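You operate a simulated robot arm through the tools that you are given. There is no shell and no other tool.

Carry out the task below with a simulated robot arm. There is one attempt and no reset: what you move stays moved.

TASK
Put things in order on the free top of the fruit bench. At the end: the clear tall drip cup stands where the black seed bag stood; the blue ice pack from the free top of the fruit bench stands where the clear small juice bottle stood; the clear small juice bottle from the free top of the fruit bench stands where the clear tall drip cup stood; the black seed bag from the free top of the fruit bench stands on top of the brown oat bar carton; whatever was shut is shut again. Leave all else as you found it, and nothing knocked over.

Only the result counts: the job must be done as asked and must still hold three seconds after the hand-in. Knocking over, shifting, dropping, spilling or breaking anything else fails it.

THE ROBOT
A 7-joint arm with a two-finger parallel gripper, fixed in place. Base frame: the origin is on the floor under the middle of its stand, x ahead of it, y to its left, z up; the work surface is at about z = 850. Units: mm, degrees, N and s.
With the tool pointing down near the work surface it reaches from about 240 to 680 mm from the base axis. Its first joint turns from -66.0 to 66.0 degrees. Payload 2.4 kg.
The TCP is the grasp point between the finger pads, 30 mm short of the fingertips. In the tool frame z runs along the fingers and y along their closing line. The gripper opens to 94 mm. The fingers are 28 mm wide and 10 mm thick; the gripper's body (50 by 96 mm) begins 55 mm behind the TCP.
Orientation is that of the tool frame in the base frame, as a unit quaternion [x, y, z, w]. With the fingers straight down and closing along the base's y, the tool's x points along the base's -x, its y along +y and its z along -z.

THE INTERFACE
- The arm moves only by the tool play_rows. Its argument "series" is one flat list of numbers, 6 for each row, row after row: the shift along the tool's x, y, z in mm, then the turn, a rotation vector about the tool's x, y, z in degrees. In form: [dx, dy, dz, wx, wy, wz, dx, dy, dz, wx, wy, wz, ...]. A call has 1 to 20 rows; each row shifts and turns the commanded pose from where the row before left it, along the tool's axes as they then stand. "jaw" is the closure, from 0 (fully open) to 1 (shut), set as the call begins (left out, the last holds). A row lasts 0.2 s, in which the tool goes at most 50 mm and 8.6 degrees; a call with a longer step from one row to the next is refused whole, and so is a gripper value outside its range. Where a pose cannot be reached the arm comes as near as it can. A force on the tool above 40 N (or 10 N above the force at the start of the call, whichever is more), or a blocked arm, ends the call early, and 0.2 s more pass. The fingers move at their own pace (about 153 mm/s each) and stop on an object; they squeeze with about 41 N. The grip force told is the motor's: it shows also when the fingers shut on nothing. Time passes only in rows, and 0.2 s behind the last, so rows that do not move let the fingers close. It gives the time, the measured TCP pose, the force on the tool (base axes), the opening and the grip force at its end, in the units of the frame above (readings bear some noise), with the torque about the TCP (base axes, N m) and any sound that the robot's microphone picked up.
- Cameras (640 x 400 px; columns grow to the right, rows downward): "scene" is fixed at [45.2, 475.9, 1451.8]; the picture's right is [-0.69, -0.72, 0.00], its down [-0.36, 0.34, -0.87] and it looks along [0.63, -0.60, -0.50] (base axes); focal length 314 px, centre (320, 200). "wrist" rides on the gripper at [76, 14, -103] in the tool frame; the picture's right is [-0.18, 0.98, 0.00], its down [-0.75, -0.14, -0.64] and it looks along [-0.63, -0.12, 0.77] (tool axes); focal length 243 px, centre (320, 200). There is no depth. A picture from a camera that has moved, and an enlarged one, comes with that camera's place and axes in the base frame and with its lens.
- snapshot(camera): a new picture of that camera. No time passes.
- zoom(camera, box): a new picture of the part [left, top, right, bottom] of that camera's present view, enlarged. No time passes.
- sign_off(): hands the job in; it is judged then, once.

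Nothing tells you positions but the pictures and the camera data. Unless the task says otherwise, let go and move clear before handing in.

The tools are called by a JSON object that holds its "api" and its "payload". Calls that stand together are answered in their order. play_rows: Moves the arm, as the interface text tells. Its arguments: {"type":"object","properties":{"series":{"type":"array"},"jaw":{"type":"number"}},"required":["series"]} The other tools are called the same way: snapshot (camera) takes a picture; zoom (camera, box) takes an enlarged picture of a part of a camera's view; sign_off () hands the job in.

At the start:

```text
time: 0.0
tool_pos: [364.3, -118.6, 1208.9]
orientation: [0.0, 1.0, 0.0, 0.0]
force: [-0.1, -0.4, 0.9]
wrist_torque: [0.0, 0.02, -0.03]
opening: 94.3
finger_force: 0.1
```

scene: 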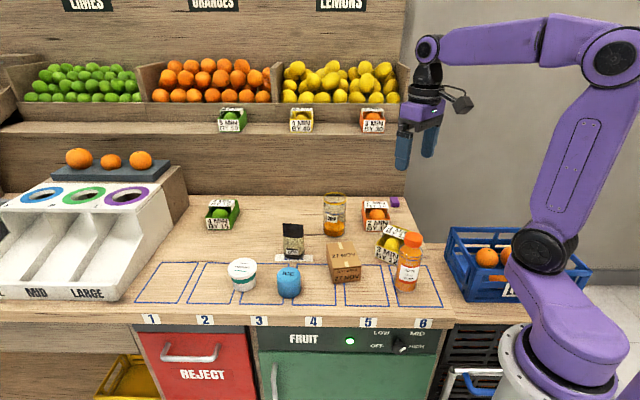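
wrist: 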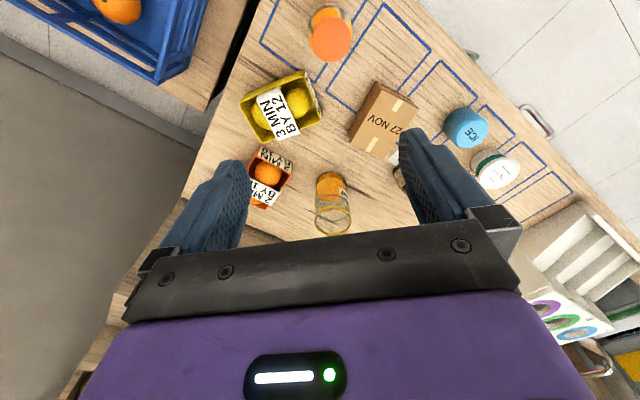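

I see a bench with a white tub, blue ice pack, a brown carton, an orange-capped bottle, a clear cup/glass with orange liquid, and a black seed bag. I'll look closer before moving anything.

{"api": "zoom", "payload": {"camera": "scene", "box": [200, 180, 460, 340]}}

{"api": "zoom", "payload": {"camera": "wrist", "box": [180, 0, 600, 260]}}

{"api": "zoom", "payload": {"camera": "scene", "box": [100, 300, 460, 400]}}

```text
2.46 times, centred on (330, 260) of scene
camera zoom: at [45.2, 475.9, 1451.8], right [-0.69, -0.72, 0.0], down [-0.36, 0.34, -0.87], along [0.63, -0.6, -0.5], focal length 772 px, centre (295, 52)
```

zoom: 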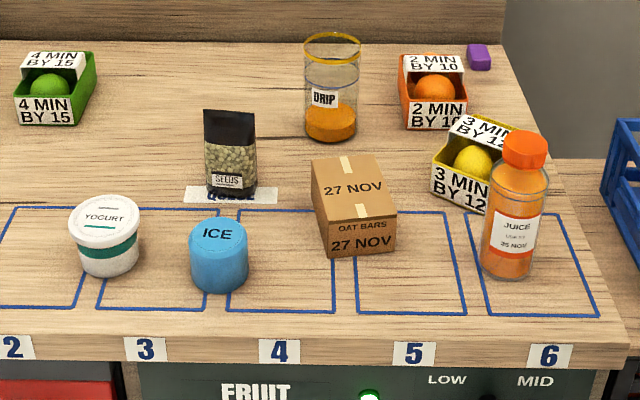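

```text
1.52 times, centred on (390, 130) of wrist
camera zoom: at [288.4, -103.1, 1311.6], right [0.18, 0.98, 0.0], down [0.75, -0.14, 0.64], along [0.63, -0.12, -0.77], focal length 370 px, centre (213, 307)
```

zoom: 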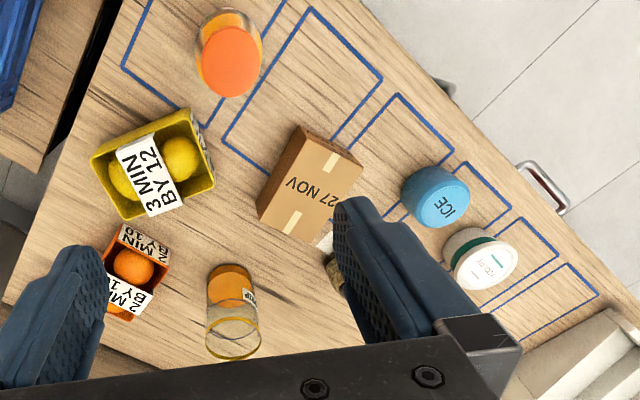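

```text
1.78 times, centred on (280, 350) of scene
camera zoom: at [45.2, 475.9, 1451.8], right [-0.69, -0.72, 0.0], down [-0.36, 0.34, -0.87], along [0.63, -0.6, -0.5], focal length 557 px, centre (391, -67)
```

zoom: 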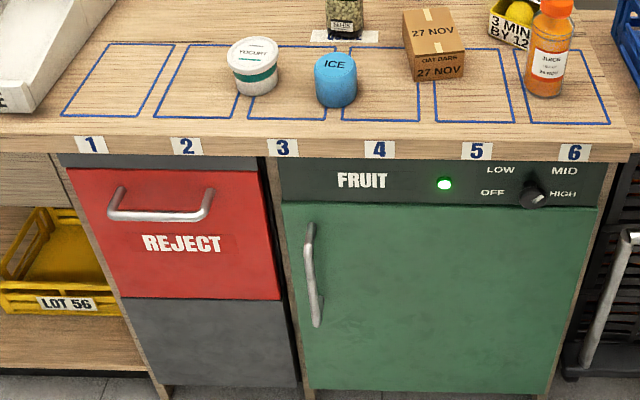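

The bench layout is clear: the bag goes onto the carton first, then cup, bottle and ice pack each move into the freed spot. I'll move to a survey pose to measure positions from a second viewpoint.

{"api": "play_rows", "payload": {"series": [-20, 24, 6, 0, 0, 0, -20, 24, 6, 0, 0, 0, -20, 24, 6, 0, 0, 0, -20, 24, 6, 0, 0, 0, -20, 24, 6, 0, 0, 0], "jaw": 0}}

{"api": "snapshot", "payload": {"camera": "wrist"}}

{"api": "zoom", "payload": {"camera": "wrist", "box": [160, 0, 480, 200]}}

```text
time: 1.2
tool_pos: [464.7, 2.4, 1177.1]
orientation: [0.001, 1.0, 0.0, 0.0]
force: [1.0, -0.3, 0.3]
wrist_torque: [0.02, 0.0, -0.02]
opening: 94.0
finger_force: 0.1
```

```text
taken
camera wrist: at [388.1, 17.8, 1280.7], right [0.18, 0.98, 0.0], down [0.75, -0.14, 0.64], along [0.63, -0.12, -0.77], focal length 243 px, centre (320, 200)
```

wrist: 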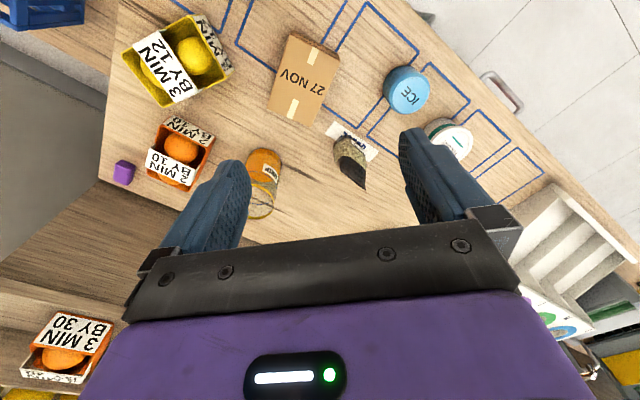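

```text
2.00 times, centred on (320, 100) of wrist
camera zoom: at [388.1, 17.8, 1280.7], right [0.18, 0.98, 0.0], down [0.75, -0.14, 0.64], along [0.63, -0.12, -0.77], focal length 485 px, centre (320, 400)
```

zoom: 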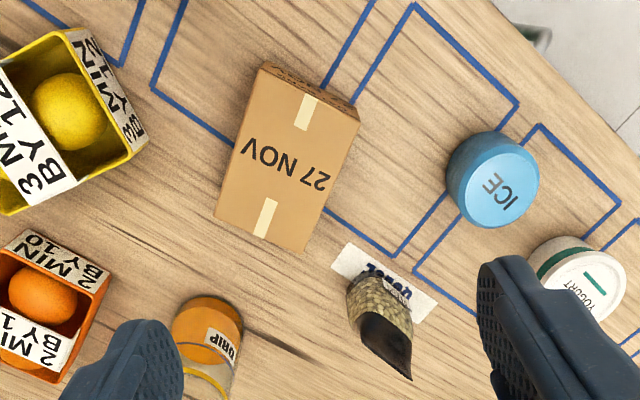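

{"api": "zoom", "payload": {"camera": "scene", "box": [255, 205, 335, 255]}}

{"api": "zoom", "payload": {"camera": "wrist", "box": [300, 100, 400, 200]}}

{"api": "zoom", "payload": {"camera": "scene", "box": [300, 180, 460, 300]}}

```text
8.00 times, centred on (295, 230) of scene
camera zoom: at [45.2, 475.9, 1451.8], right [-0.69, -0.72, 0.0], down [-0.36, 0.34, -0.87], along [0.63, -0.6, -0.5], focal length 2508 px, centre (520, -40)
```

zoom: 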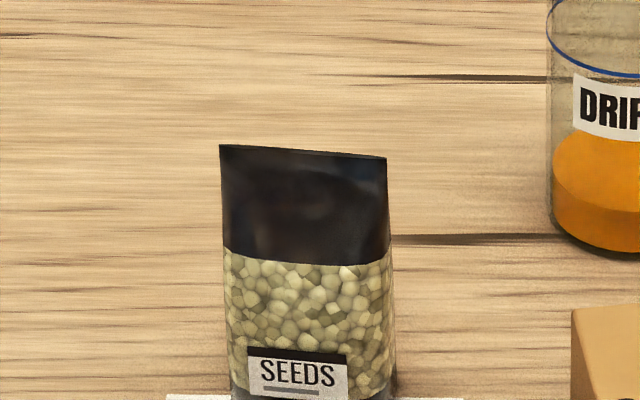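

```text
4.00 times, centred on (350, 150) of wrist
camera zoom: at [388.1, 17.8, 1280.7], right [0.18, 0.98, 0.0], down [0.75, -0.14, 0.64], along [0.63, -0.12, -0.77], focal length 970 px, centre (200, 400)
```

zoom: 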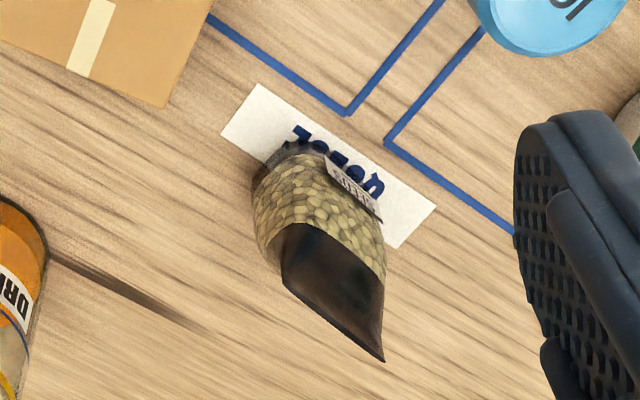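

```text
3.33 times, centred on (380, 240) of scene
camera zoom: at [45.2, 475.9, 1451.8], right [-0.69, -0.72, 0.0], down [-0.36, 0.34, -0.87], along [0.63, -0.6, -0.5], focal length 1045 px, centre (120, 67)
```

zoom: 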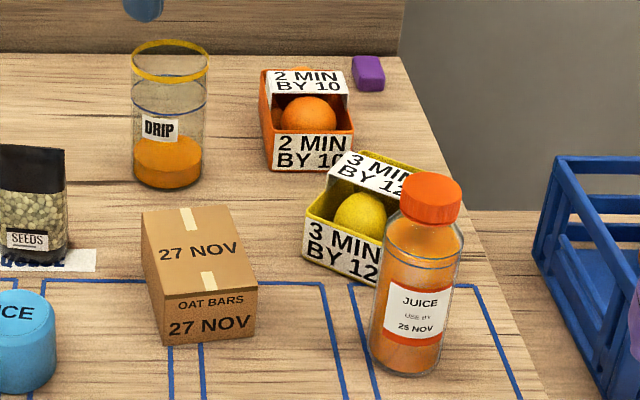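

The bag's top seam runs from about (644,48) to (597,12) at z≈960, so its centre is near (620,30), and the carton top centre is near (480,-26) at z≈902. I'll hover above the bag with the fingers turned to close along its width, then check the alignment.

{"api": "play_rows", "payload": {"series": [-31.2, 5.6, 12, 0, 0, 0, -31.2, 5.6, 12, 0, 0, 0, -31.2, 5.6, 12, 0, 0, 0, -31.2, 5.6, 12, 0, 0, 0, -31.2, 5.6, 12, 0, 0, 0, 0, 0, 0, 0, 0, 7.43, 0, 0, 0, 0, 0, 7.43, 0, 0, 0, 0, 0, 7.43, 0, 0, 0, 0, 0, 7.43, 0, 0, 0, 0, 0, 7.43, 0, 0, 0, 0, 0, 7.43, 0, 0, 0, 0, 0, 7.43, 0, 0, 0, 0, 0, 0], "jaw": 0}}

{"api": "snapshot", "payload": {"camera": "wrist"}}

{"api": "snapshot", "payload": {"camera": "scene"}}

```text
time: 4.0
tool_pos: [621.3, 28.8, 1117.9]
orientation: [0.44, 0.898, 0.0, -0.001]
force: [0.1, -0.8, 0.4]
wrist_torque: [-0.02, -0.01, -0.01]
opening: 94.1
finger_force: 0.0
```

```text
taken
camera wrist: at [585.2, 99.9, 1221.0], right [0.89, 0.46, 0.0], down [0.35, -0.68, 0.64], along [0.29, -0.57, -0.77], focal length 243 px, centre (320, 200)
```

wrist: 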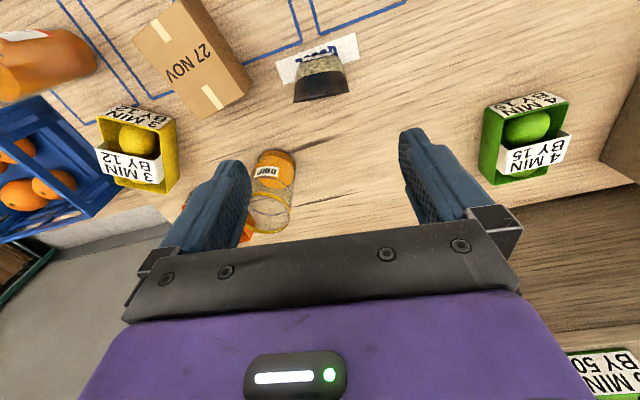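

```text
taken
```

scene: 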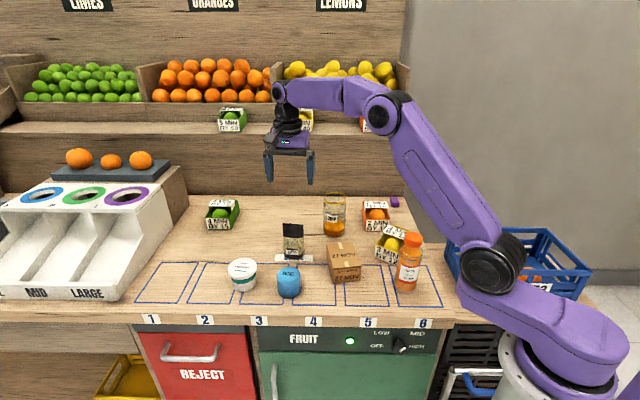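

{"api": "zoom", "payload": {"camera": "wrist", "box": [270, 20, 370, 120]}}

{"api": "zoom", "payload": {"camera": "wrist", "box": [80, 0, 320, 240]}}

```text
4.00 times, centred on (320, 70) of wrist
camera zoom: at [585.2, 99.9, 1221.0], right [0.89, 0.46, 0.0], down [0.35, -0.68, 0.64], along [0.29, -0.57, -0.77], focal length 970 px, centre (320, 720)
```

zoom: 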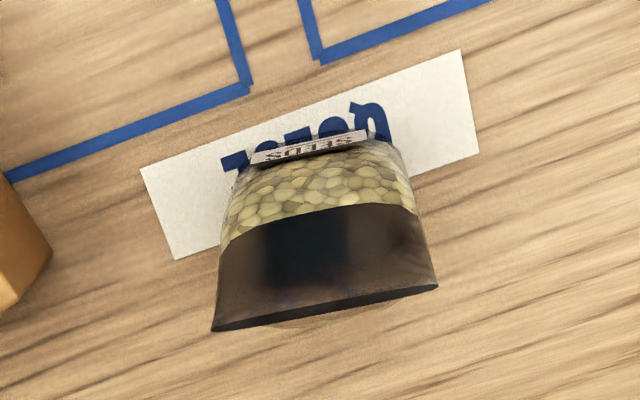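

```text
1.67 times, centred on (200, 120) of wrist
camera zoom: at [585.2, 99.9, 1221.0], right [0.89, 0.46, 0.0], down [0.35, -0.68, 0.64], along [0.29, -0.57, -0.77], focal length 404 px, centre (520, 333)
```

zoom: 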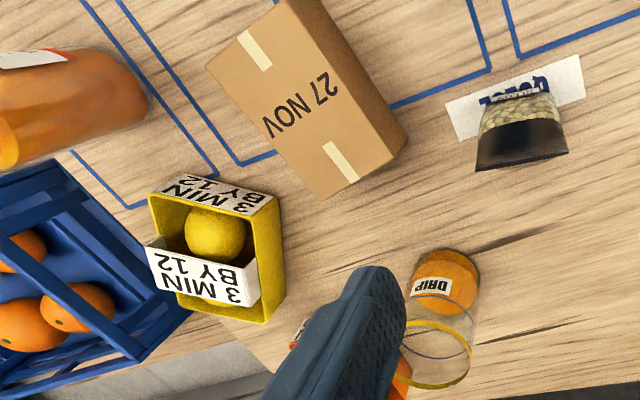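

The seam triangulates to the same place from this view, centre (621.6,30) and direction 38°, so the tool is aligned. I'll descend around the bag with the jaw open.

{"api": "play_rows", "payload": {"series": [0, 1.4, 30, 0, 0, 0, 0, 0, 30, 0, 0, 0, 0, 0, 30, 0, 0, 0, 0, 0, 30, 0, 0, 0, 0, 0, 30, 0, 0, 0, 0, 0, 25, 0, 0, 0, 0, 0, 15, 0, 0, 0, 0, 0, 10, 0, 0, 0, 0, 0, 0, 0, 0, 0], "jaw": 0}}

{"api": "snapshot", "payload": {"camera": "wrist"}}

{"api": "zoom", "payload": {"camera": "scene", "box": [230, 170, 390, 300]}}

```text
time: 6.0
tool_pos: [621.6, 32.0, 917.9]
orientation: [0.438, 0.899, 0.0, 0.0]
force: [0.2, 0.9, -0.2]
wrist_torque: [0.04, 0.0, 0.02]
opening: 93.9
finger_force: 0.0
```

```text
taken
camera wrist: at [585.7, 101.2, 1020.9], right [0.89, 0.46, 0.0], down [0.35, -0.68, 0.64], along [0.3, -0.57, -0.77], focal length 243 px, centre (320, 200)
```

wrist: 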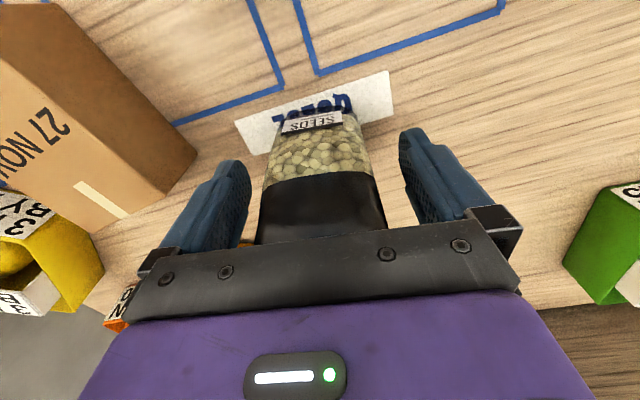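

```text
3.08 times, centred on (310, 235) of scene
camera zoom: at [45.2, 475.9, 1451.8], right [-0.69, -0.72, 0.0], down [-0.36, 0.34, -0.87], along [0.63, -0.6, -0.5], focal length 965 px, centre (351, 92)
```

zoom: 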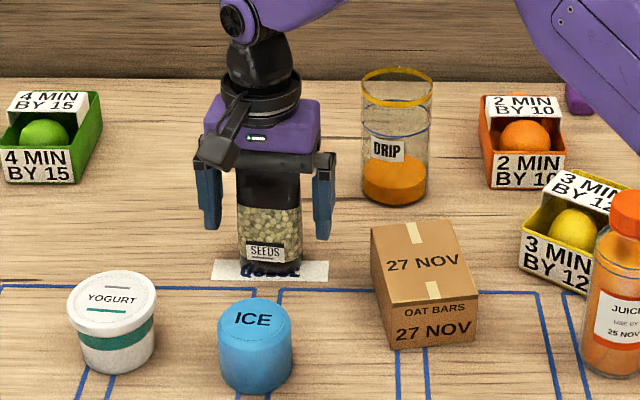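

The bag sits centrally between the open fingers. I'll close on it.

{"api": "play_rows", "payload": {"series": [0, 0, 0, 0, 0, 0, 0, 0, 0, 0, 0, 0, 0, 0, 0, 0, 0, 0, 0, 0, 0, 0, 0, 0], "jaw": 1}}

{"api": "snapshot", "payload": {"camera": "wrist"}}

{"api": "zoom", "payload": {"camera": "scene", "box": [230, 170, 390, 300]}}

```text
time: 7.0
tool_pos: [620.8, 32.2, 917.6]
orientation: [0.438, 0.899, 0.001, -0.001]
force: [0.2, 0.2, 0.4]
wrist_torque: [-0.03, 0.01, -0.02]
opening: 63.4
finger_force: 41.3
```

```text
taken
camera wrist: at [585.8, 101.2, 1021.1], right [0.89, 0.46, 0.0], down [0.35, -0.68, 0.64], along [0.3, -0.57, -0.77], focal length 243 px, centre (320, 200)
```

wrist: 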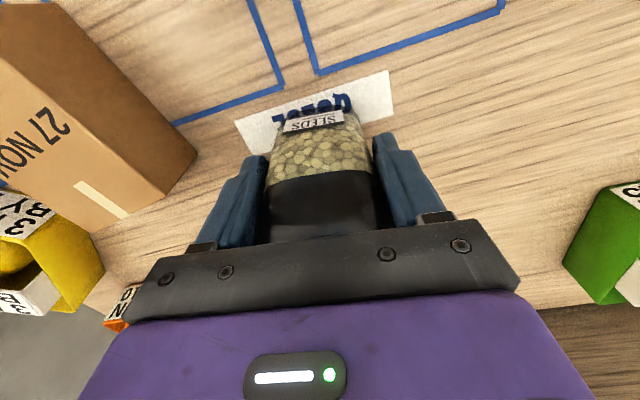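

```text
3.08 times, centred on (310, 235) of scene
camera zoom: at [45.2, 475.9, 1451.8], right [-0.69, -0.72, 0.0], down [-0.36, 0.34, -0.87], along [0.63, -0.6, -0.5], focal length 965 px, centre (351, 92)
```

zoom: 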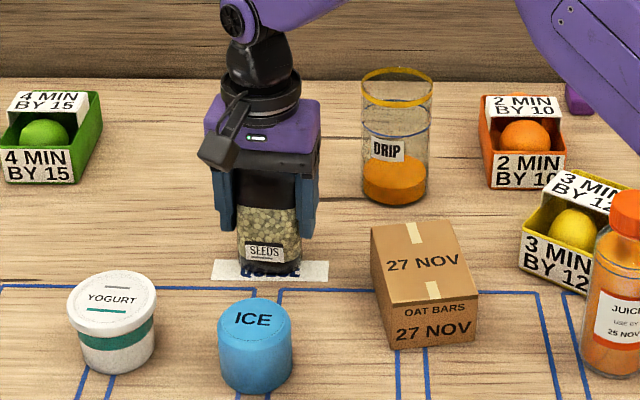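

The bag is held at 63 mm opening. I'll lift it slowly and check that it came along.

{"api": "play_rows", "payload": {"series": [0, 0, -4, 0, 0, 0, 0, 0, -8, 0, 0, 0, 0, 0, -16, 0, 0, 0, 0, 0, -22, 0, 0, 0, 0, 0, -22, 0, 0, 0, 0, 0, -18, 0, 0, 0, 0, 0, -10, 0, 0, 0, 0, 0, 0, 0, 0, 0], "jaw": 1}}

{"api": "snapshot", "payload": {"camera": "wrist"}}

{"api": "zoom", "payload": {"camera": "scene", "box": [230, 140, 390, 300]}}

```text
time: 8.8
tool_pos: [621.2, 30.2, 1019.1]
orientation: [0.438, 0.899, 0.0, 0.0]
force: [0.9, 0.7, -0.2]
wrist_torque: [0.01, 0.0, -0.01]
opening: 62.9
finger_force: 41.1
```

```text
taken
camera wrist: at [585.8, 99.7, 1122.8], right [0.89, 0.46, 0.0], down [0.35, -0.68, 0.64], along [0.3, -0.57, -0.77], focal length 243 px, centre (320, 200)
```

wrist: 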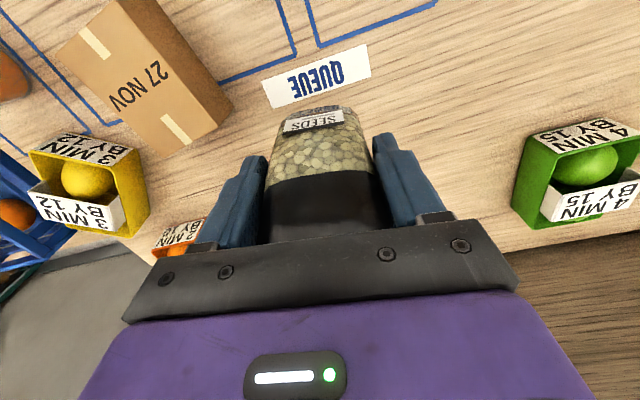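

```text
2.50 times, centred on (310, 220) of scene
camera zoom: at [45.2, 475.9, 1451.8], right [-0.69, -0.72, 0.0], down [-0.36, 0.34, -0.87], along [0.63, -0.6, -0.5], focal length 784 px, centre (345, 150)
```

zoom: 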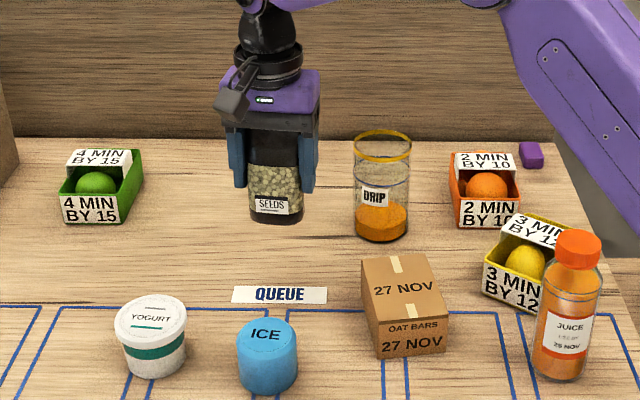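

The bag is lifted and hanging upright, with the QUEUE label untouched. I'll carry it over the carton and turn it to match the carton's axes.

{"api": "play_rows", "payload": {"series": [3, -10, 0, 0, 0, 0, 6, -22, 0, 0, 0, 0, 7.5, -27, 0, 0, 0, 0, 7.5, -27, 0, 0, 0, 0, 7.5, -27, 0, 0, 0, 0, 6.5, -22, 0, 0, 0, 0, 3, -11.6, 0, 0, 0, 0, 0, 0, 0, 0, 0, -3.5, 0, 0, 0, 0, 0, -5, 0, 0, 0, 0, 0, -5, 0, 0, 0, 0, 0, -4, 0, 0, 0, 0, 0, 0], "jaw": 1}}

{"api": "snapshot", "payload": {"camera": "wrist"}}

{"api": "zoom", "payload": {"camera": "scene", "box": [280, 160, 420, 300]}}

```text
time: 11.4
tool_pos: [480.3, -25.8, 1018.9]
orientation: [0.296, 0.955, 0.0, 0.001]
force: [0.2, -0.4, -0.8]
wrist_torque: [-0.02, 0.01, 0.01]
opening: 63.2
finger_force: 41.1
```

```text
taken
camera wrist: at [425.7, 28.7, 1121.6], right [0.71, 0.71, 0.0], down [0.54, -0.54, 0.64], along [0.45, -0.45, -0.77], focal length 243 px, centre (320, 200)
```

wrist: 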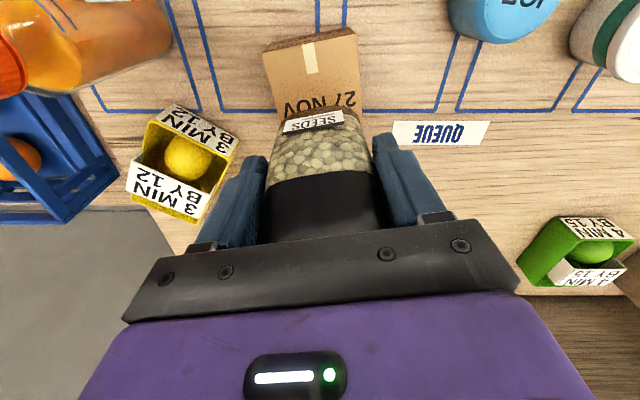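

```text
2.86 times, centred on (350, 230) of scene
camera zoom: at [45.2, 475.9, 1451.8], right [-0.69, -0.72, 0.0], down [-0.36, 0.34, -0.87], along [0.63, -0.6, -0.5], focal length 896 px, centre (234, 114)
```

zoom: 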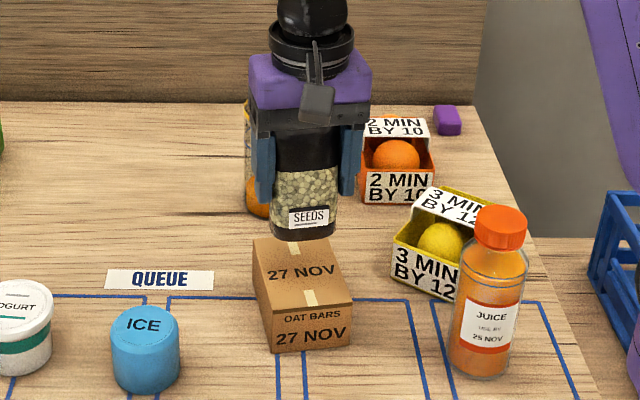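

The bag hangs over the carton, seam parallel to its short side. I'll lower gradually, watching for contact.

{"api": "play_rows", "payload": {"series": [0, 0, 8, 0, 0, 0, 0, 0, 12, 0, 0, 0, 0, 0, 12, 0, 0, 0, 0, 0, 6, 0, 0, 0, 0, 0, 3, 0, 0, 0, 0, 0, 2, 0, 0, 0, 0, 0, 2, 0, 0, 0, 0, 0, 0, 0, 0, 0], "jaw": 1}}

{"api": "zoom", "payload": {"camera": "scene", "box": [300, 190, 390, 300]}}

{"api": "zoom", "payload": {"camera": "wrist", "box": [220, 0, 420, 200]}}

```text
time: 13.2
tool_pos: [481.9, -27.2, 973.5]
orientation: [0.297, 0.955, 0.0, 0.0]
force: [0.6, -0.1, -0.7]
wrist_torque: [-0.01, -0.01, 0.01]
opening: 63.3
finger_force: 40.8
```

```text
3.64 times, centred on (345, 245) of scene
camera zoom: at [45.2, 475.9, 1451.8], right [-0.69, -0.72, 0.0], down [-0.36, 0.34, -0.87], along [0.63, -0.6, -0.5], focal length 1140 px, centre (229, 36)
```

zoom: 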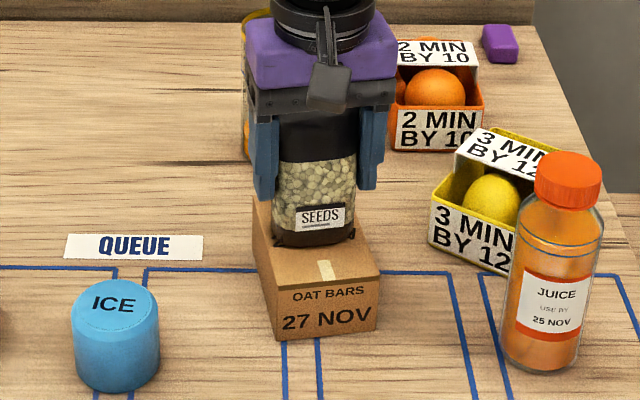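

```text
2.00 times, centred on (320, 100) of wrist
camera zoom: at [427.3, 28.4, 1076.6], right [0.71, 0.71, 0.0], down [0.54, -0.54, 0.64], along [0.45, -0.45, -0.77], focal length 485 px, centre (320, 400)
```

zoom: 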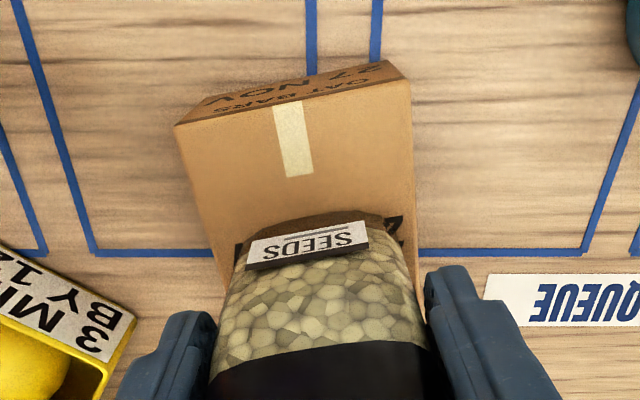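

{"api": "play_rows", "payload": {"series": [0, 0, 1, 0, 0, 0, 0, 0, 1, 0, 0, 0, 0, 0, 1, 0, 0, 0, 0, 0, 0, 0, 0, 0], "jaw": 1}}

```text
time: 14.2
tool_pos: [482.1, -27.0, 972.1]
orientation: [0.296, 0.955, 0.0, 0.004]
force: [-1.3, -0.1, 30.1]
wrist_torque: [-0.14, 0.03, -0.02]
opening: 63.3
finger_force: 40.9
```

Contact was made (30 N upward) at TCP z≈972. I'll ease up slightly to relieve the pressure.

{"api": "play_rows", "payload": {"series": [0, 0, -0.7, 0, 0, 0, 0, 0, -0.5, 0, 0, 0], "jaw": 1}}

{"api": "zoom", "payload": {"camera": "scene", "box": [300, 190, 390, 300]}}

```text
time: 14.8
tool_pos: [482.5, -28.4, 970.8]
orientation: [0.296, 0.955, 0.0, 0.002]
force: [5.4, -0.8, 14.7]
wrist_torque: [-0.2, -0.71, 0.02]
opening: 63.0
finger_force: 40.8
```

```text
3.64 times, centred on (345, 245) of scene
camera zoom: at [45.1, 475.9, 1451.8], right [-0.69, -0.72, 0.0], down [-0.36, 0.34, -0.87], along [0.63, -0.6, -0.5], focal length 1140 px, centre (229, 36)
```

zoom: 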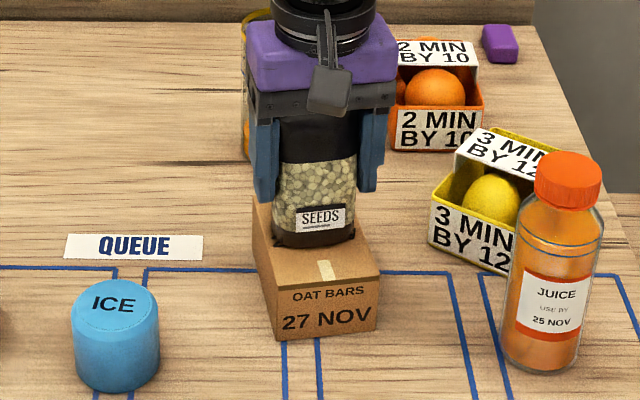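

The bag rests on the carton. I'll release it with the arm still.

{"api": "play_rows", "payload": {"series": [0, 0, 0, 0, 0, 0, 0, 0, 0, 0, 0, 0, 0, 0, 0, 0, 0, 0], "jaw": 0}}

{"api": "zoom", "payload": {"camera": "scene", "box": [300, 190, 390, 300]}}

{"api": "snapshot", "payload": {"camera": "wrist"}}

```text
time: 15.6
tool_pos: [479.5, -27.6, 971.3]
orientation: [0.297, 0.955, 0.0, 0.0]
force: [0.7, -0.1, -0.1]
wrist_torque: [-0.02, 0.01, -0.01]
opening: 93.8
finger_force: 0.0
```

```text
3.64 times, centred on (345, 245) of scene
camera zoom: at [45.2, 475.9, 1451.8], right [-0.69, -0.72, 0.0], down [-0.36, 0.34, -0.87], along [0.63, -0.6, -0.5], focal length 1140 px, centre (229, 36)
```

zoom: 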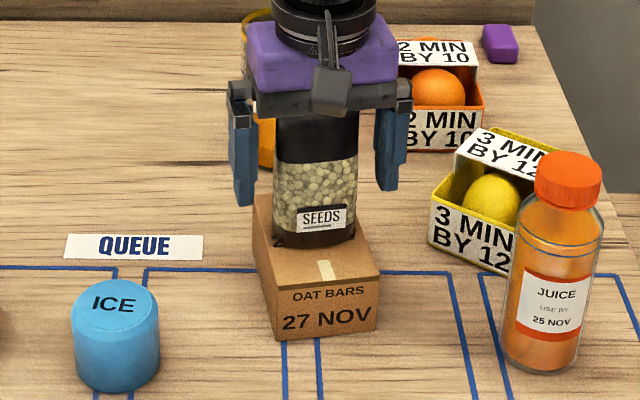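

```text
taken
camera wrist: at [426.1, 28.4, 1074.5], right [0.71, 0.71, 0.0], down [0.54, -0.54, 0.64], along [0.45, -0.45, -0.77], focal length 243 px, centre (320, 200)
```

wrist: 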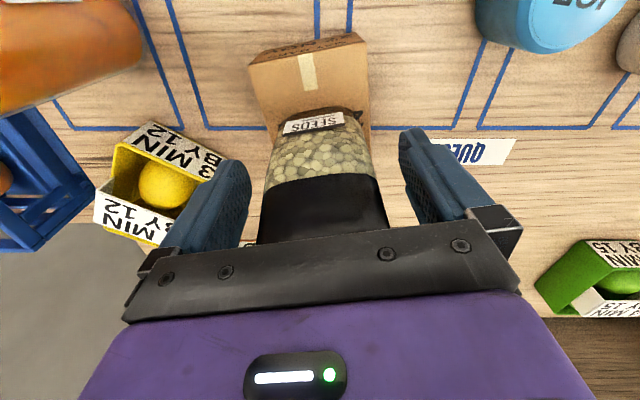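

The bag stands upright and centred on the carton. I'll rise clear and move over toward the drip cup to measure it.

{"api": "play_rows", "payload": {"series": [0, 0, -6, 0, 0, 0, 0, 0, -14, 0, 0, 0, 0, 0, -25, 0, 0, 0, 0, 0, -30, 0, 0, 0, 0, 0, -30, 0, 0, 0, 0, 0, -25, 0, 0, 0, -15, -1.3, 0, 0, 0, 0, -30, -2.6, 0, 0, 0, 0, -35, -3, 0, 0, 0, 0, -35, -3.1, 0, 0, 0, 0, -35, -3, 0, 0, 0, 0, -25, -2.3, 0, 0, 0, 0, -10.9, -1, 0, 0, 0, 0, 0, 0, 0, 0, 0, 0], "jaw": 0}}

{"api": "snapshot", "payload": {"camera": "wrist"}}

{"api": "snapshot", "payload": {"camera": "scene"}}

```text
time: 18.6
tool_pos: [625.4, -146.8, 1102.4]
orientation: [0.297, 0.955, 0.0, 0.0]
force: [0.5, 0.6, -0.2]
wrist_torque: [0.01, 0.02, 0.03]
opening: 93.7
finger_force: 0.1
```

```text
taken
camera wrist: at [569.9, -91.3, 1204.4], right [0.71, 0.71, 0.0], down [0.54, -0.54, 0.64], along [0.45, -0.45, -0.77], focal length 243 px, centre (320, 200)
```

wrist: 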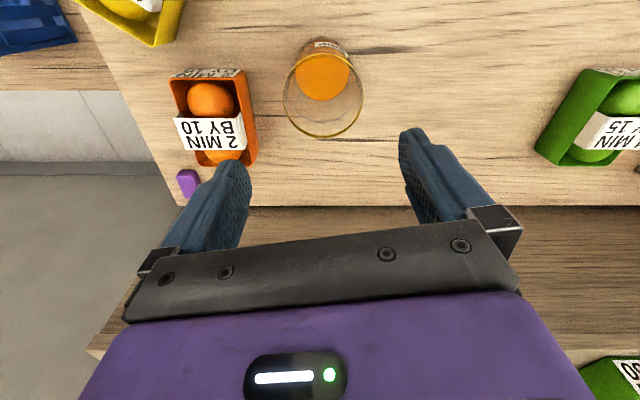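

```text
taken
```

scene: 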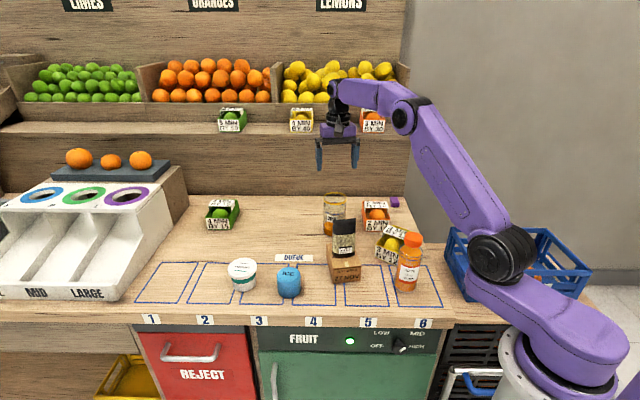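

{"api": "zoom", "payload": {"camera": "wrist", "box": [260, 20, 380, 140]}}

{"api": "zoom", "payload": {"camera": "scene", "box": [300, 180, 400, 290]}}

```text
3.33 times, centred on (320, 80) of wrist
camera zoom: at [569.9, -91.3, 1204.4], right [0.71, 0.71, 0.0], down [0.54, -0.54, 0.64], along [0.45, -0.45, -0.77], focal length 809 px, centre (320, 600)
```

zoom: 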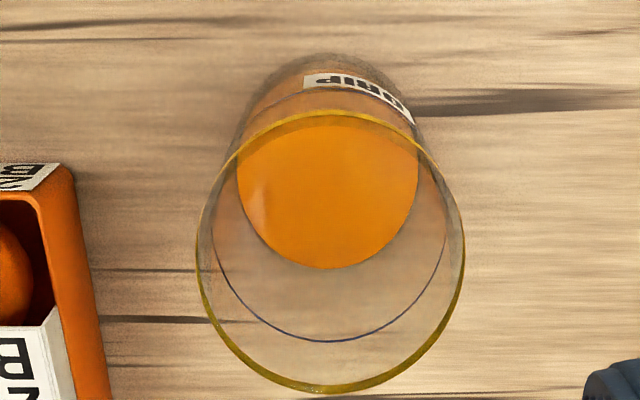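

```text
3.64 times, centred on (350, 235) of scene
camera zoom: at [45.2, 475.9, 1451.8], right [-0.69, -0.72, 0.0], down [-0.36, 0.34, -0.87], along [0.63, -0.6, -0.5], focal length 1140 px, centre (211, 73)
```

zoom: 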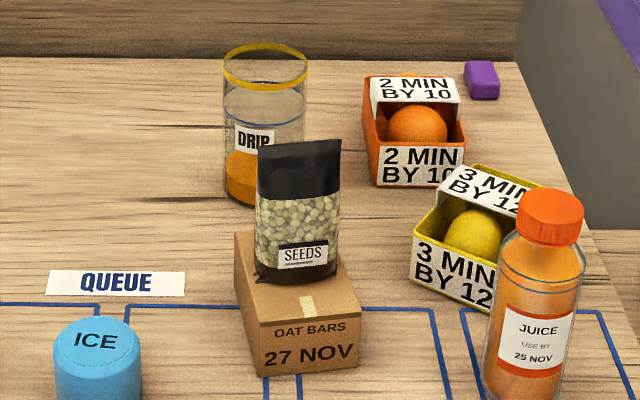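

The cup's rim triangulates to centre (622.5,-140) at z≈976, diameter about 73 mm. I'll shift over it and go down to just above the rim for another check.

{"api": "play_rows", "payload": {"series": [4.6, 2.9, 10, 0, 0, 0, 0, 0, 20, 0, 0, 0, 0, 0, 25, 0, 0, 0, 0, 0, 20, 0, 0, 0, 0, 0, 10, 0, 0, 0, 0, 0, 0, 0, 0, 0], "jaw": 0}}

{"api": "snapshot", "payload": {"camera": "wrist"}}

{"api": "zoom", "payload": {"camera": "scene", "box": [280, 140, 400, 260]}}

```text
time: 20.0
tool_pos: [622.5, -141.4, 1015.6]
orientation: [0.296, 0.955, 0.0, 0.0]
force: [0.8, -0.1, -0.3]
wrist_torque: [-0.01, -0.01, -0.02]
opening: 94.0
finger_force: 0.1
```

```text
taken
camera wrist: at [568.1, -85.7, 1119.6], right [0.71, 0.71, 0.0], down [0.54, -0.54, 0.64], along [0.45, -0.45, -0.77], focal length 243 px, centre (320, 200)
```

wrist: 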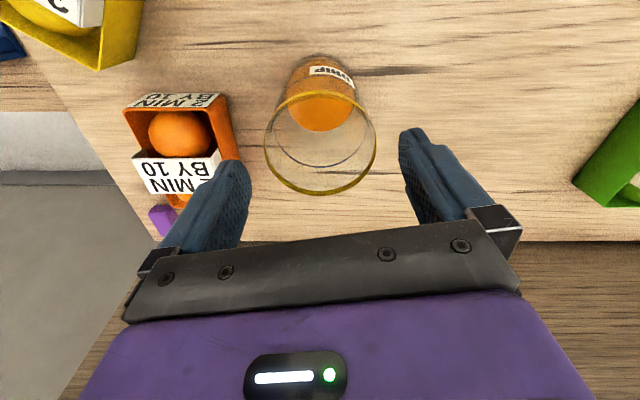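

```text
3.33 times, centred on (340, 200) of scene
camera zoom: at [45.2, 475.9, 1451.8], right [-0.69, -0.72, 0.0], down [-0.36, 0.34, -0.87], along [0.63, -0.6, -0.5], focal length 1045 px, centre (253, 200)
```

zoom: 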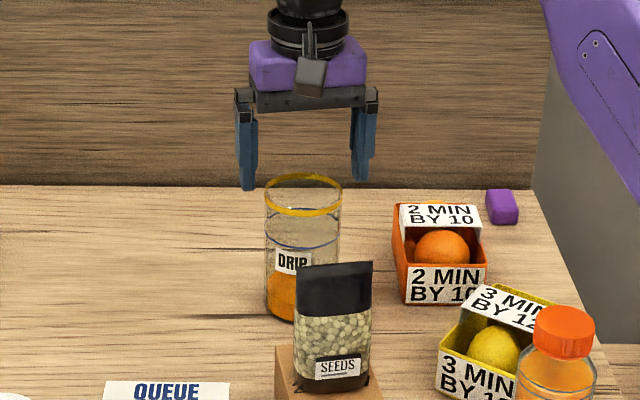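

The cup is centred (rim centre at column 320) between the fingers. I'll descend to grasp height.

{"api": "play_rows", "payload": {"series": [0, 0, 8, 0, 0, 0, 0, 0, 15, 0, 0, 0, 0, 0, 18, 0, 0, 0, 0, 0, 18, 0, 0, 0, 0, 0, 15, 0, 0, 0, 0, 0, 8, 0, 0, 0, 0, 0, 4, 0, 0, 0, 0, 0, 0, 0, 0, 0], "jaw": 0}}

{"api": "snapshot", "payload": {"camera": "wrist"}}

{"api": "zoom", "payload": {"camera": "scene", "box": [280, 140, 400, 260]}}

```text
time: 21.8
tool_pos: [622.9, -140.4, 931.4]
orientation: [0.296, 0.955, 0.0, 0.0]
force: [0.3, -0.4, -0.1]
wrist_torque: [0.0, 0.0, -0.01]
opening: 94.2
finger_force: 0.0
```

```text
taken
camera wrist: at [568.6, -85.1, 1033.2], right [0.71, 0.71, 0.0], down [0.54, -0.54, 0.64], along [0.45, -0.45, -0.77], focal length 243 px, centre (320, 200)
```

wrist: 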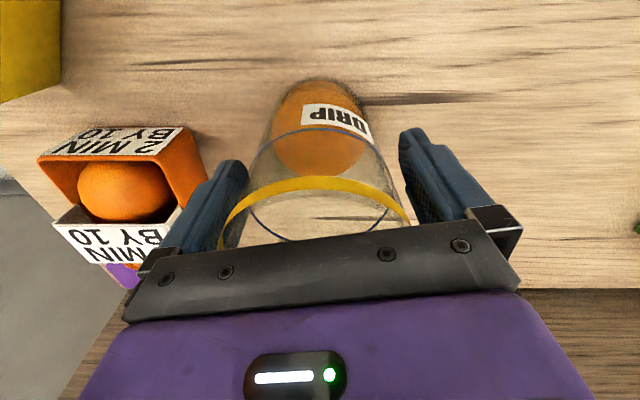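

```text
3.33 times, centred on (340, 200) of scene
camera zoom: at [45.2, 475.9, 1451.8], right [-0.69, -0.72, 0.0], down [-0.36, 0.34, -0.87], along [0.63, -0.6, -0.5], focal length 1045 px, centre (253, 200)
```

zoom: 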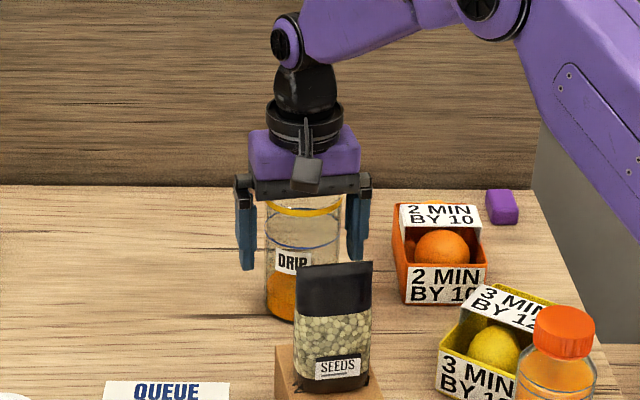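

{"api": "play_rows", "payload": {"series": [0, 0, 0, 0, 0, 0, 0, 0, 0, 0, 0, 0, 0, 0, 0, 0, 0, 0], "jaw": 0.28}}

```text
time: 22.6
tool_pos: [623.9, -140.6, 931.1]
orientation: [0.296, 0.955, -0.001, 0.0]
force: [-0.1, -0.4, 1.1]
wrist_torque: [0.02, -0.03, -0.01]
opening: 70.1
finger_force: 41.5
```

The cup is gripped at 70 mm. I'll lift gently and check.

{"api": "play_rows", "payload": {"series": [0, 0, -2, 0, 0, 0, 0, 0, -5, 0, 0, 0, 0, 0, -9, 0, 0, 0, 0, 0, -11, 0, 0, 0, 0, 0, -9, 0, 0, 0, 0, 0, -4, 0, 0, 0, 0, 0, 0, 0, 0, 0], "jaw": 0.4}}

{"api": "zoom", "payload": {"camera": "scene", "box": [280, 140, 400, 260]}}

{"api": "snapshot", "payload": {"camera": "wrist"}}

```text
time: 24.2
tool_pos: [622.5, -140.1, 971.0]
orientation: [0.297, 0.955, -0.001, 0.0]
force: [-0.5, -0.4, -1.2]
wrist_torque: [-0.01, 0.02, -0.01]
opening: 70.1
finger_force: 40.8
```

```text
3.33 times, centred on (340, 200) of scene
camera zoom: at [45.2, 475.9, 1451.8], right [-0.69, -0.72, 0.0], down [-0.36, 0.34, -0.87], along [0.63, -0.6, -0.5], focal length 1045 px, centre (253, 200)
```

zoom: 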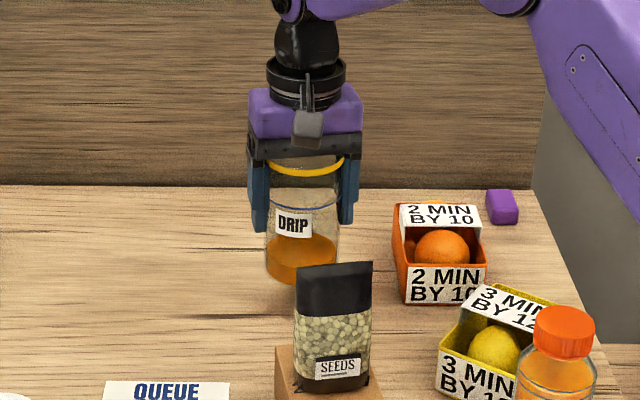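

```text
taken
camera wrist: at [568.4, -85.0, 1074.6], right [0.71, 0.71, 0.0], down [0.54, -0.54, 0.64], along [0.45, -0.45, -0.77], focal length 243 px, centre (320, 200)
```

wrist: 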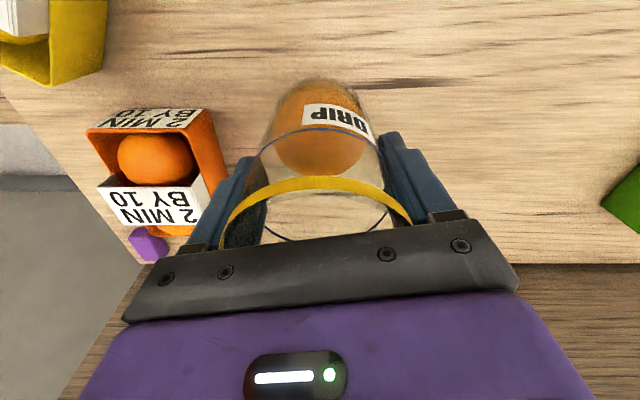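

The cup is up and level. I'll carry it gently across to where the bag stood, (621.3,30.2).

{"api": "play_rows", "payload": {"series": [3, 4.3, 0, 0, 0, 0, 6.5, 9.3, 0, 0, 0, 0, 10, 14.4, 0, 0, 0, 0, 12, 17.2, 0, 0, 0, 0, 13, 18.7, 0, 0, 0, 0, 13, 18.7, 0, 0, 0, 0, 12.5, 18, 0, 0, 0, 0, 11, 15.8, 0, 0, 0, 0, 8, 11.5, 0, 0, 0, 0, 5.5, 7.9, 0, 0, 0, 0, 3.1, 4.4, 0, 0, 0, 0, 0, 0, 0, 0, 0, 0], "jaw": 0.4}}

{"api": "zoom", "payload": {"camera": "scene", "box": [240, 140, 400, 300]}}

{"api": "snapshot", "payload": {"camera": "wrist"}}

```text
time: 26.8
tool_pos: [622.6, 27.7, 971.0]
orientation: [0.297, 0.955, 0.0, -0.001]
force: [-0.2, 0.1, -2.1]
wrist_torque: [-0.01, 0.01, 0.01]
opening: 70.5
finger_force: 40.9
```

```text
2.50 times, centred on (320, 220) of scene
camera zoom: at [45.2, 475.9, 1451.8], right [-0.69, -0.72, 0.0], down [-0.36, 0.34, -0.87], along [0.63, -0.6, -0.5], focal length 784 px, centre (320, 150)
```

zoom: 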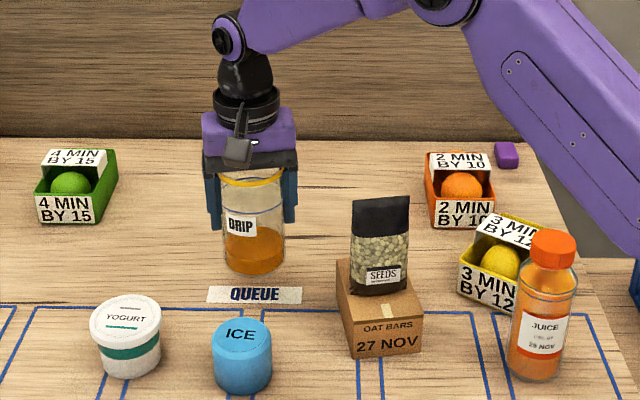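

```text
taken
camera wrist: at [567.2, 84.4, 1073.8], right [0.71, 0.71, 0.0], down [0.54, -0.54, 0.64], along [0.45, -0.45, -0.77], focal length 243 px, centre (320, 200)
```

wrist: 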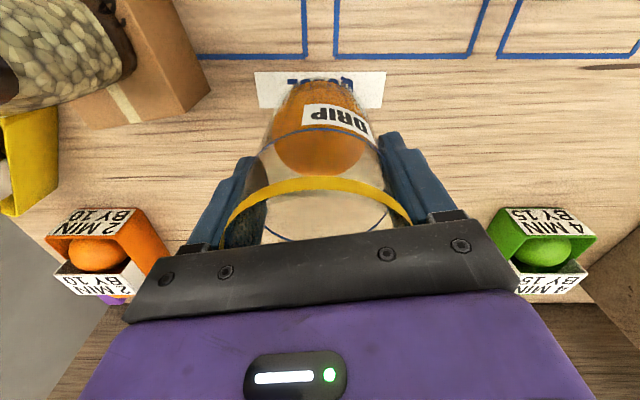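

The cup is above the bag's old spot. Lowering it to the bench now, slowing near contact.

{"api": "play_rows", "payload": {"series": [0, 0, 3, 0, 0, 0, 0, 0, 7, 0, 0, 0, 0, 0, 9, 0, 0, 0, 0, 0, 8, 0, 0, 0, 0, 0, 5, 0, 0, 0, 0, 0, 3, 0, 0, 0, 0, 0, 2, 0, 0, 0, 0, 0, 1, 0, 0, 0, 0, 0, 0, 0, 0, 0], "jaw": 0.4}}

{"api": "zoom", "payload": {"camera": "scene", "box": [240, 140, 400, 300]}}

```text
time: 28.8
tool_pos: [621.4, 29.8, 931.9]
orientation: [0.297, 0.955, 0.0, 0.0]
force: [-0.3, -0.1, -0.8]
wrist_torque: [-0.01, -0.02, -0.01]
opening: 70.0
finger_force: 41.2
```

```text
2.50 times, centred on (320, 220) of scene
camera zoom: at [45.2, 475.9, 1451.8], right [-0.69, -0.72, 0.0], down [-0.36, 0.34, -0.87], along [0.63, -0.6, -0.5], focal length 784 px, centre (320, 150)
```

zoom: 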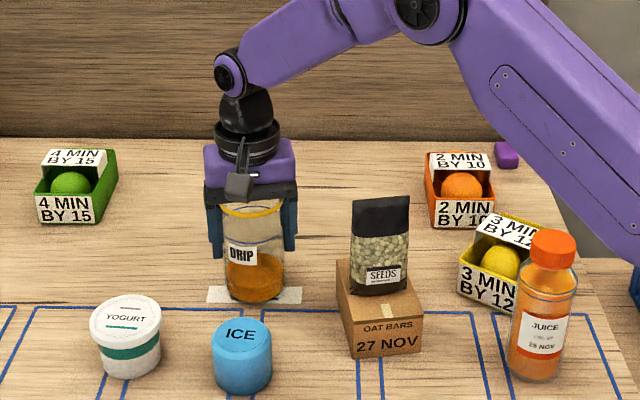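

{"api": "play_rows", "payload": {"series": [0, 0, 0.7, 0, 0, 0, 0, 0, 0.7, 0, 0, 0, 0, 0, 0.6, 0, 0, 0, 0, 0, 0, 0, 0, 0], "jaw": 0.4}}

```text
time: 29.8
tool_pos: [622.4, 29.5, 930.8]
orientation: [0.297, 0.955, 0.0, 0.0]
force: [-0.3, 0.1, -2.0]
wrist_torque: [-0.02, 0.02, -0.01]
opening: 70.3
finger_force: 40.7
```

{"api": "play_rows", "payload": {"series": [0, 0, 0.5, 0, 0, 0, 0, 0, 0.5, 0, 0, 0, 0, 0, 0, 0, 0, 0], "jaw": 0.4}}

```text
time: 30.6
tool_pos: [621.8, 29.2, 930.1]
orientation: [0.297, 0.955, 0.0, 0.001]
force: [-2.9, 1.3, 8.7]
wrist_torque: [-0.01, 0.31, 0.01]
opening: 70.1
finger_force: 41.1
```

Light contact with the bench (about 9 N). I'll release the cup.

{"api": "play_rows", "payload": {"series": [0, 0, 0, 0, 0, 0, 0, 0, 0, 0, 0, 0, 0, 0, 0, 0, 0, 0], "jaw": 0}}

{"api": "snapshot", "payload": {"camera": "wrist"}}

{"api": "zoom", "payload": {"camera": "scene", "box": [240, 140, 400, 300]}}

```text
time: 31.4
tool_pos: [620.5, 29.9, 929.2]
orientation: [0.296, 0.955, 0.0, -0.001]
force: [0.5, -0.2, 0.0]
wrist_torque: [-0.01, -0.02, 0.03]
opening: 94.0
finger_force: 0.1
```

```text
taken
camera wrist: at [567.1, 85.9, 1032.5], right [0.71, 0.71, 0.0], down [0.54, -0.54, 0.64], along [0.45, -0.45, -0.77], focal length 243 px, centre (320, 200)
```

wrist: 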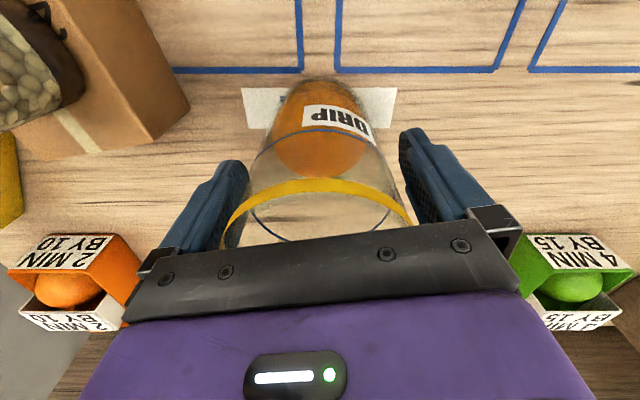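

```text
2.50 times, centred on (320, 220) of scene
camera zoom: at [45.2, 475.9, 1451.8], right [-0.69, -0.72, 0.0], down [-0.36, 0.34, -0.87], along [0.63, -0.6, -0.5], focal length 784 px, centre (320, 150)
```

zoom: 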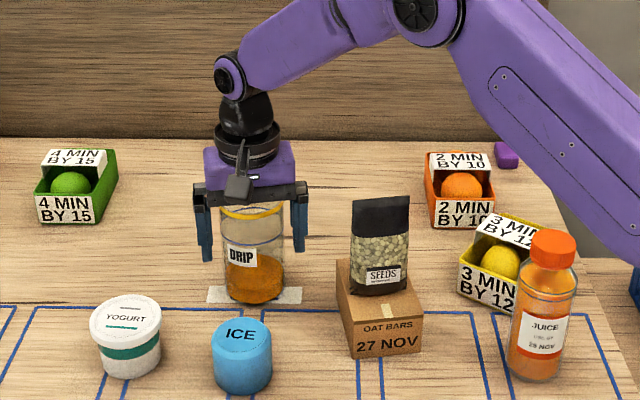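

The cup stands in the bag's old place. I'll rise straight up and move over to the juice bottle for a measurement.

{"api": "play_rows", "payload": {"series": [0, 0, -5, 0, 0, 0, 0, 0, -15, 0, 0, 0, 0, 0, -35, 0, 0, 0, 0, 0, -45, 0, 0, 0, 0, 0, -45, 0, 0, 0, 0, 0, -35, 0, 0, 0, 6.24, -10.25, 0, 0, 0, 0, 13, -21.36, 0, 0, 0, 0, 19.76, -32.46, 0, 0, 0, 0, 21.84, -35.88, 0, 0, 0, 0, 21.84, -35.88, 0, 0, 0, 0, 21.84, -35.88, 0, 0, 0, 0, 21.84, -35.88, 0, 0, 0, 0, 19.76, -32.46, 0, 0, 0, 0, 14.04, -23.06, 0, 0, 0, 0, 10.76, -17.68, 0, 0, 0, 0, 0, 0, 0, 0, 0, 0], "jaw": 0}}

{"api": "snapshot", "payload": {"camera": "wrist"}}

{"api": "snapshot", "payload": {"camera": "scene"}}

```text
time: 35.0
tool_pos: [321.5, -104.4, 1108.1]
orientation: [0.297, 0.955, 0.0, 0.0]
force: [0.0, 0.6, 0.5]
wrist_torque: [-0.02, 0.0, 0.02]
opening: 94.3
finger_force: 0.1
```

```text
taken
camera wrist: at [267.8, -48.7, 1211.5], right [0.71, 0.71, 0.0], down [0.54, -0.54, 0.64], along [0.45, -0.45, -0.77], focal length 243 px, centre (320, 200)
```

wrist: 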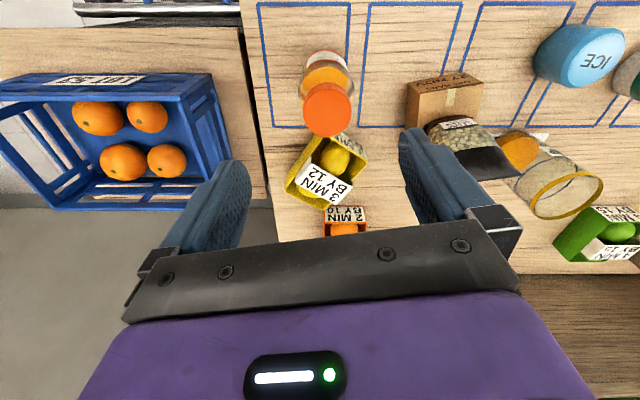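

```text
taken
```

scene: 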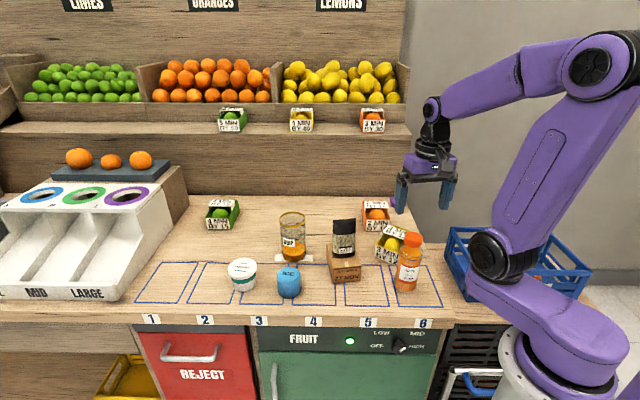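

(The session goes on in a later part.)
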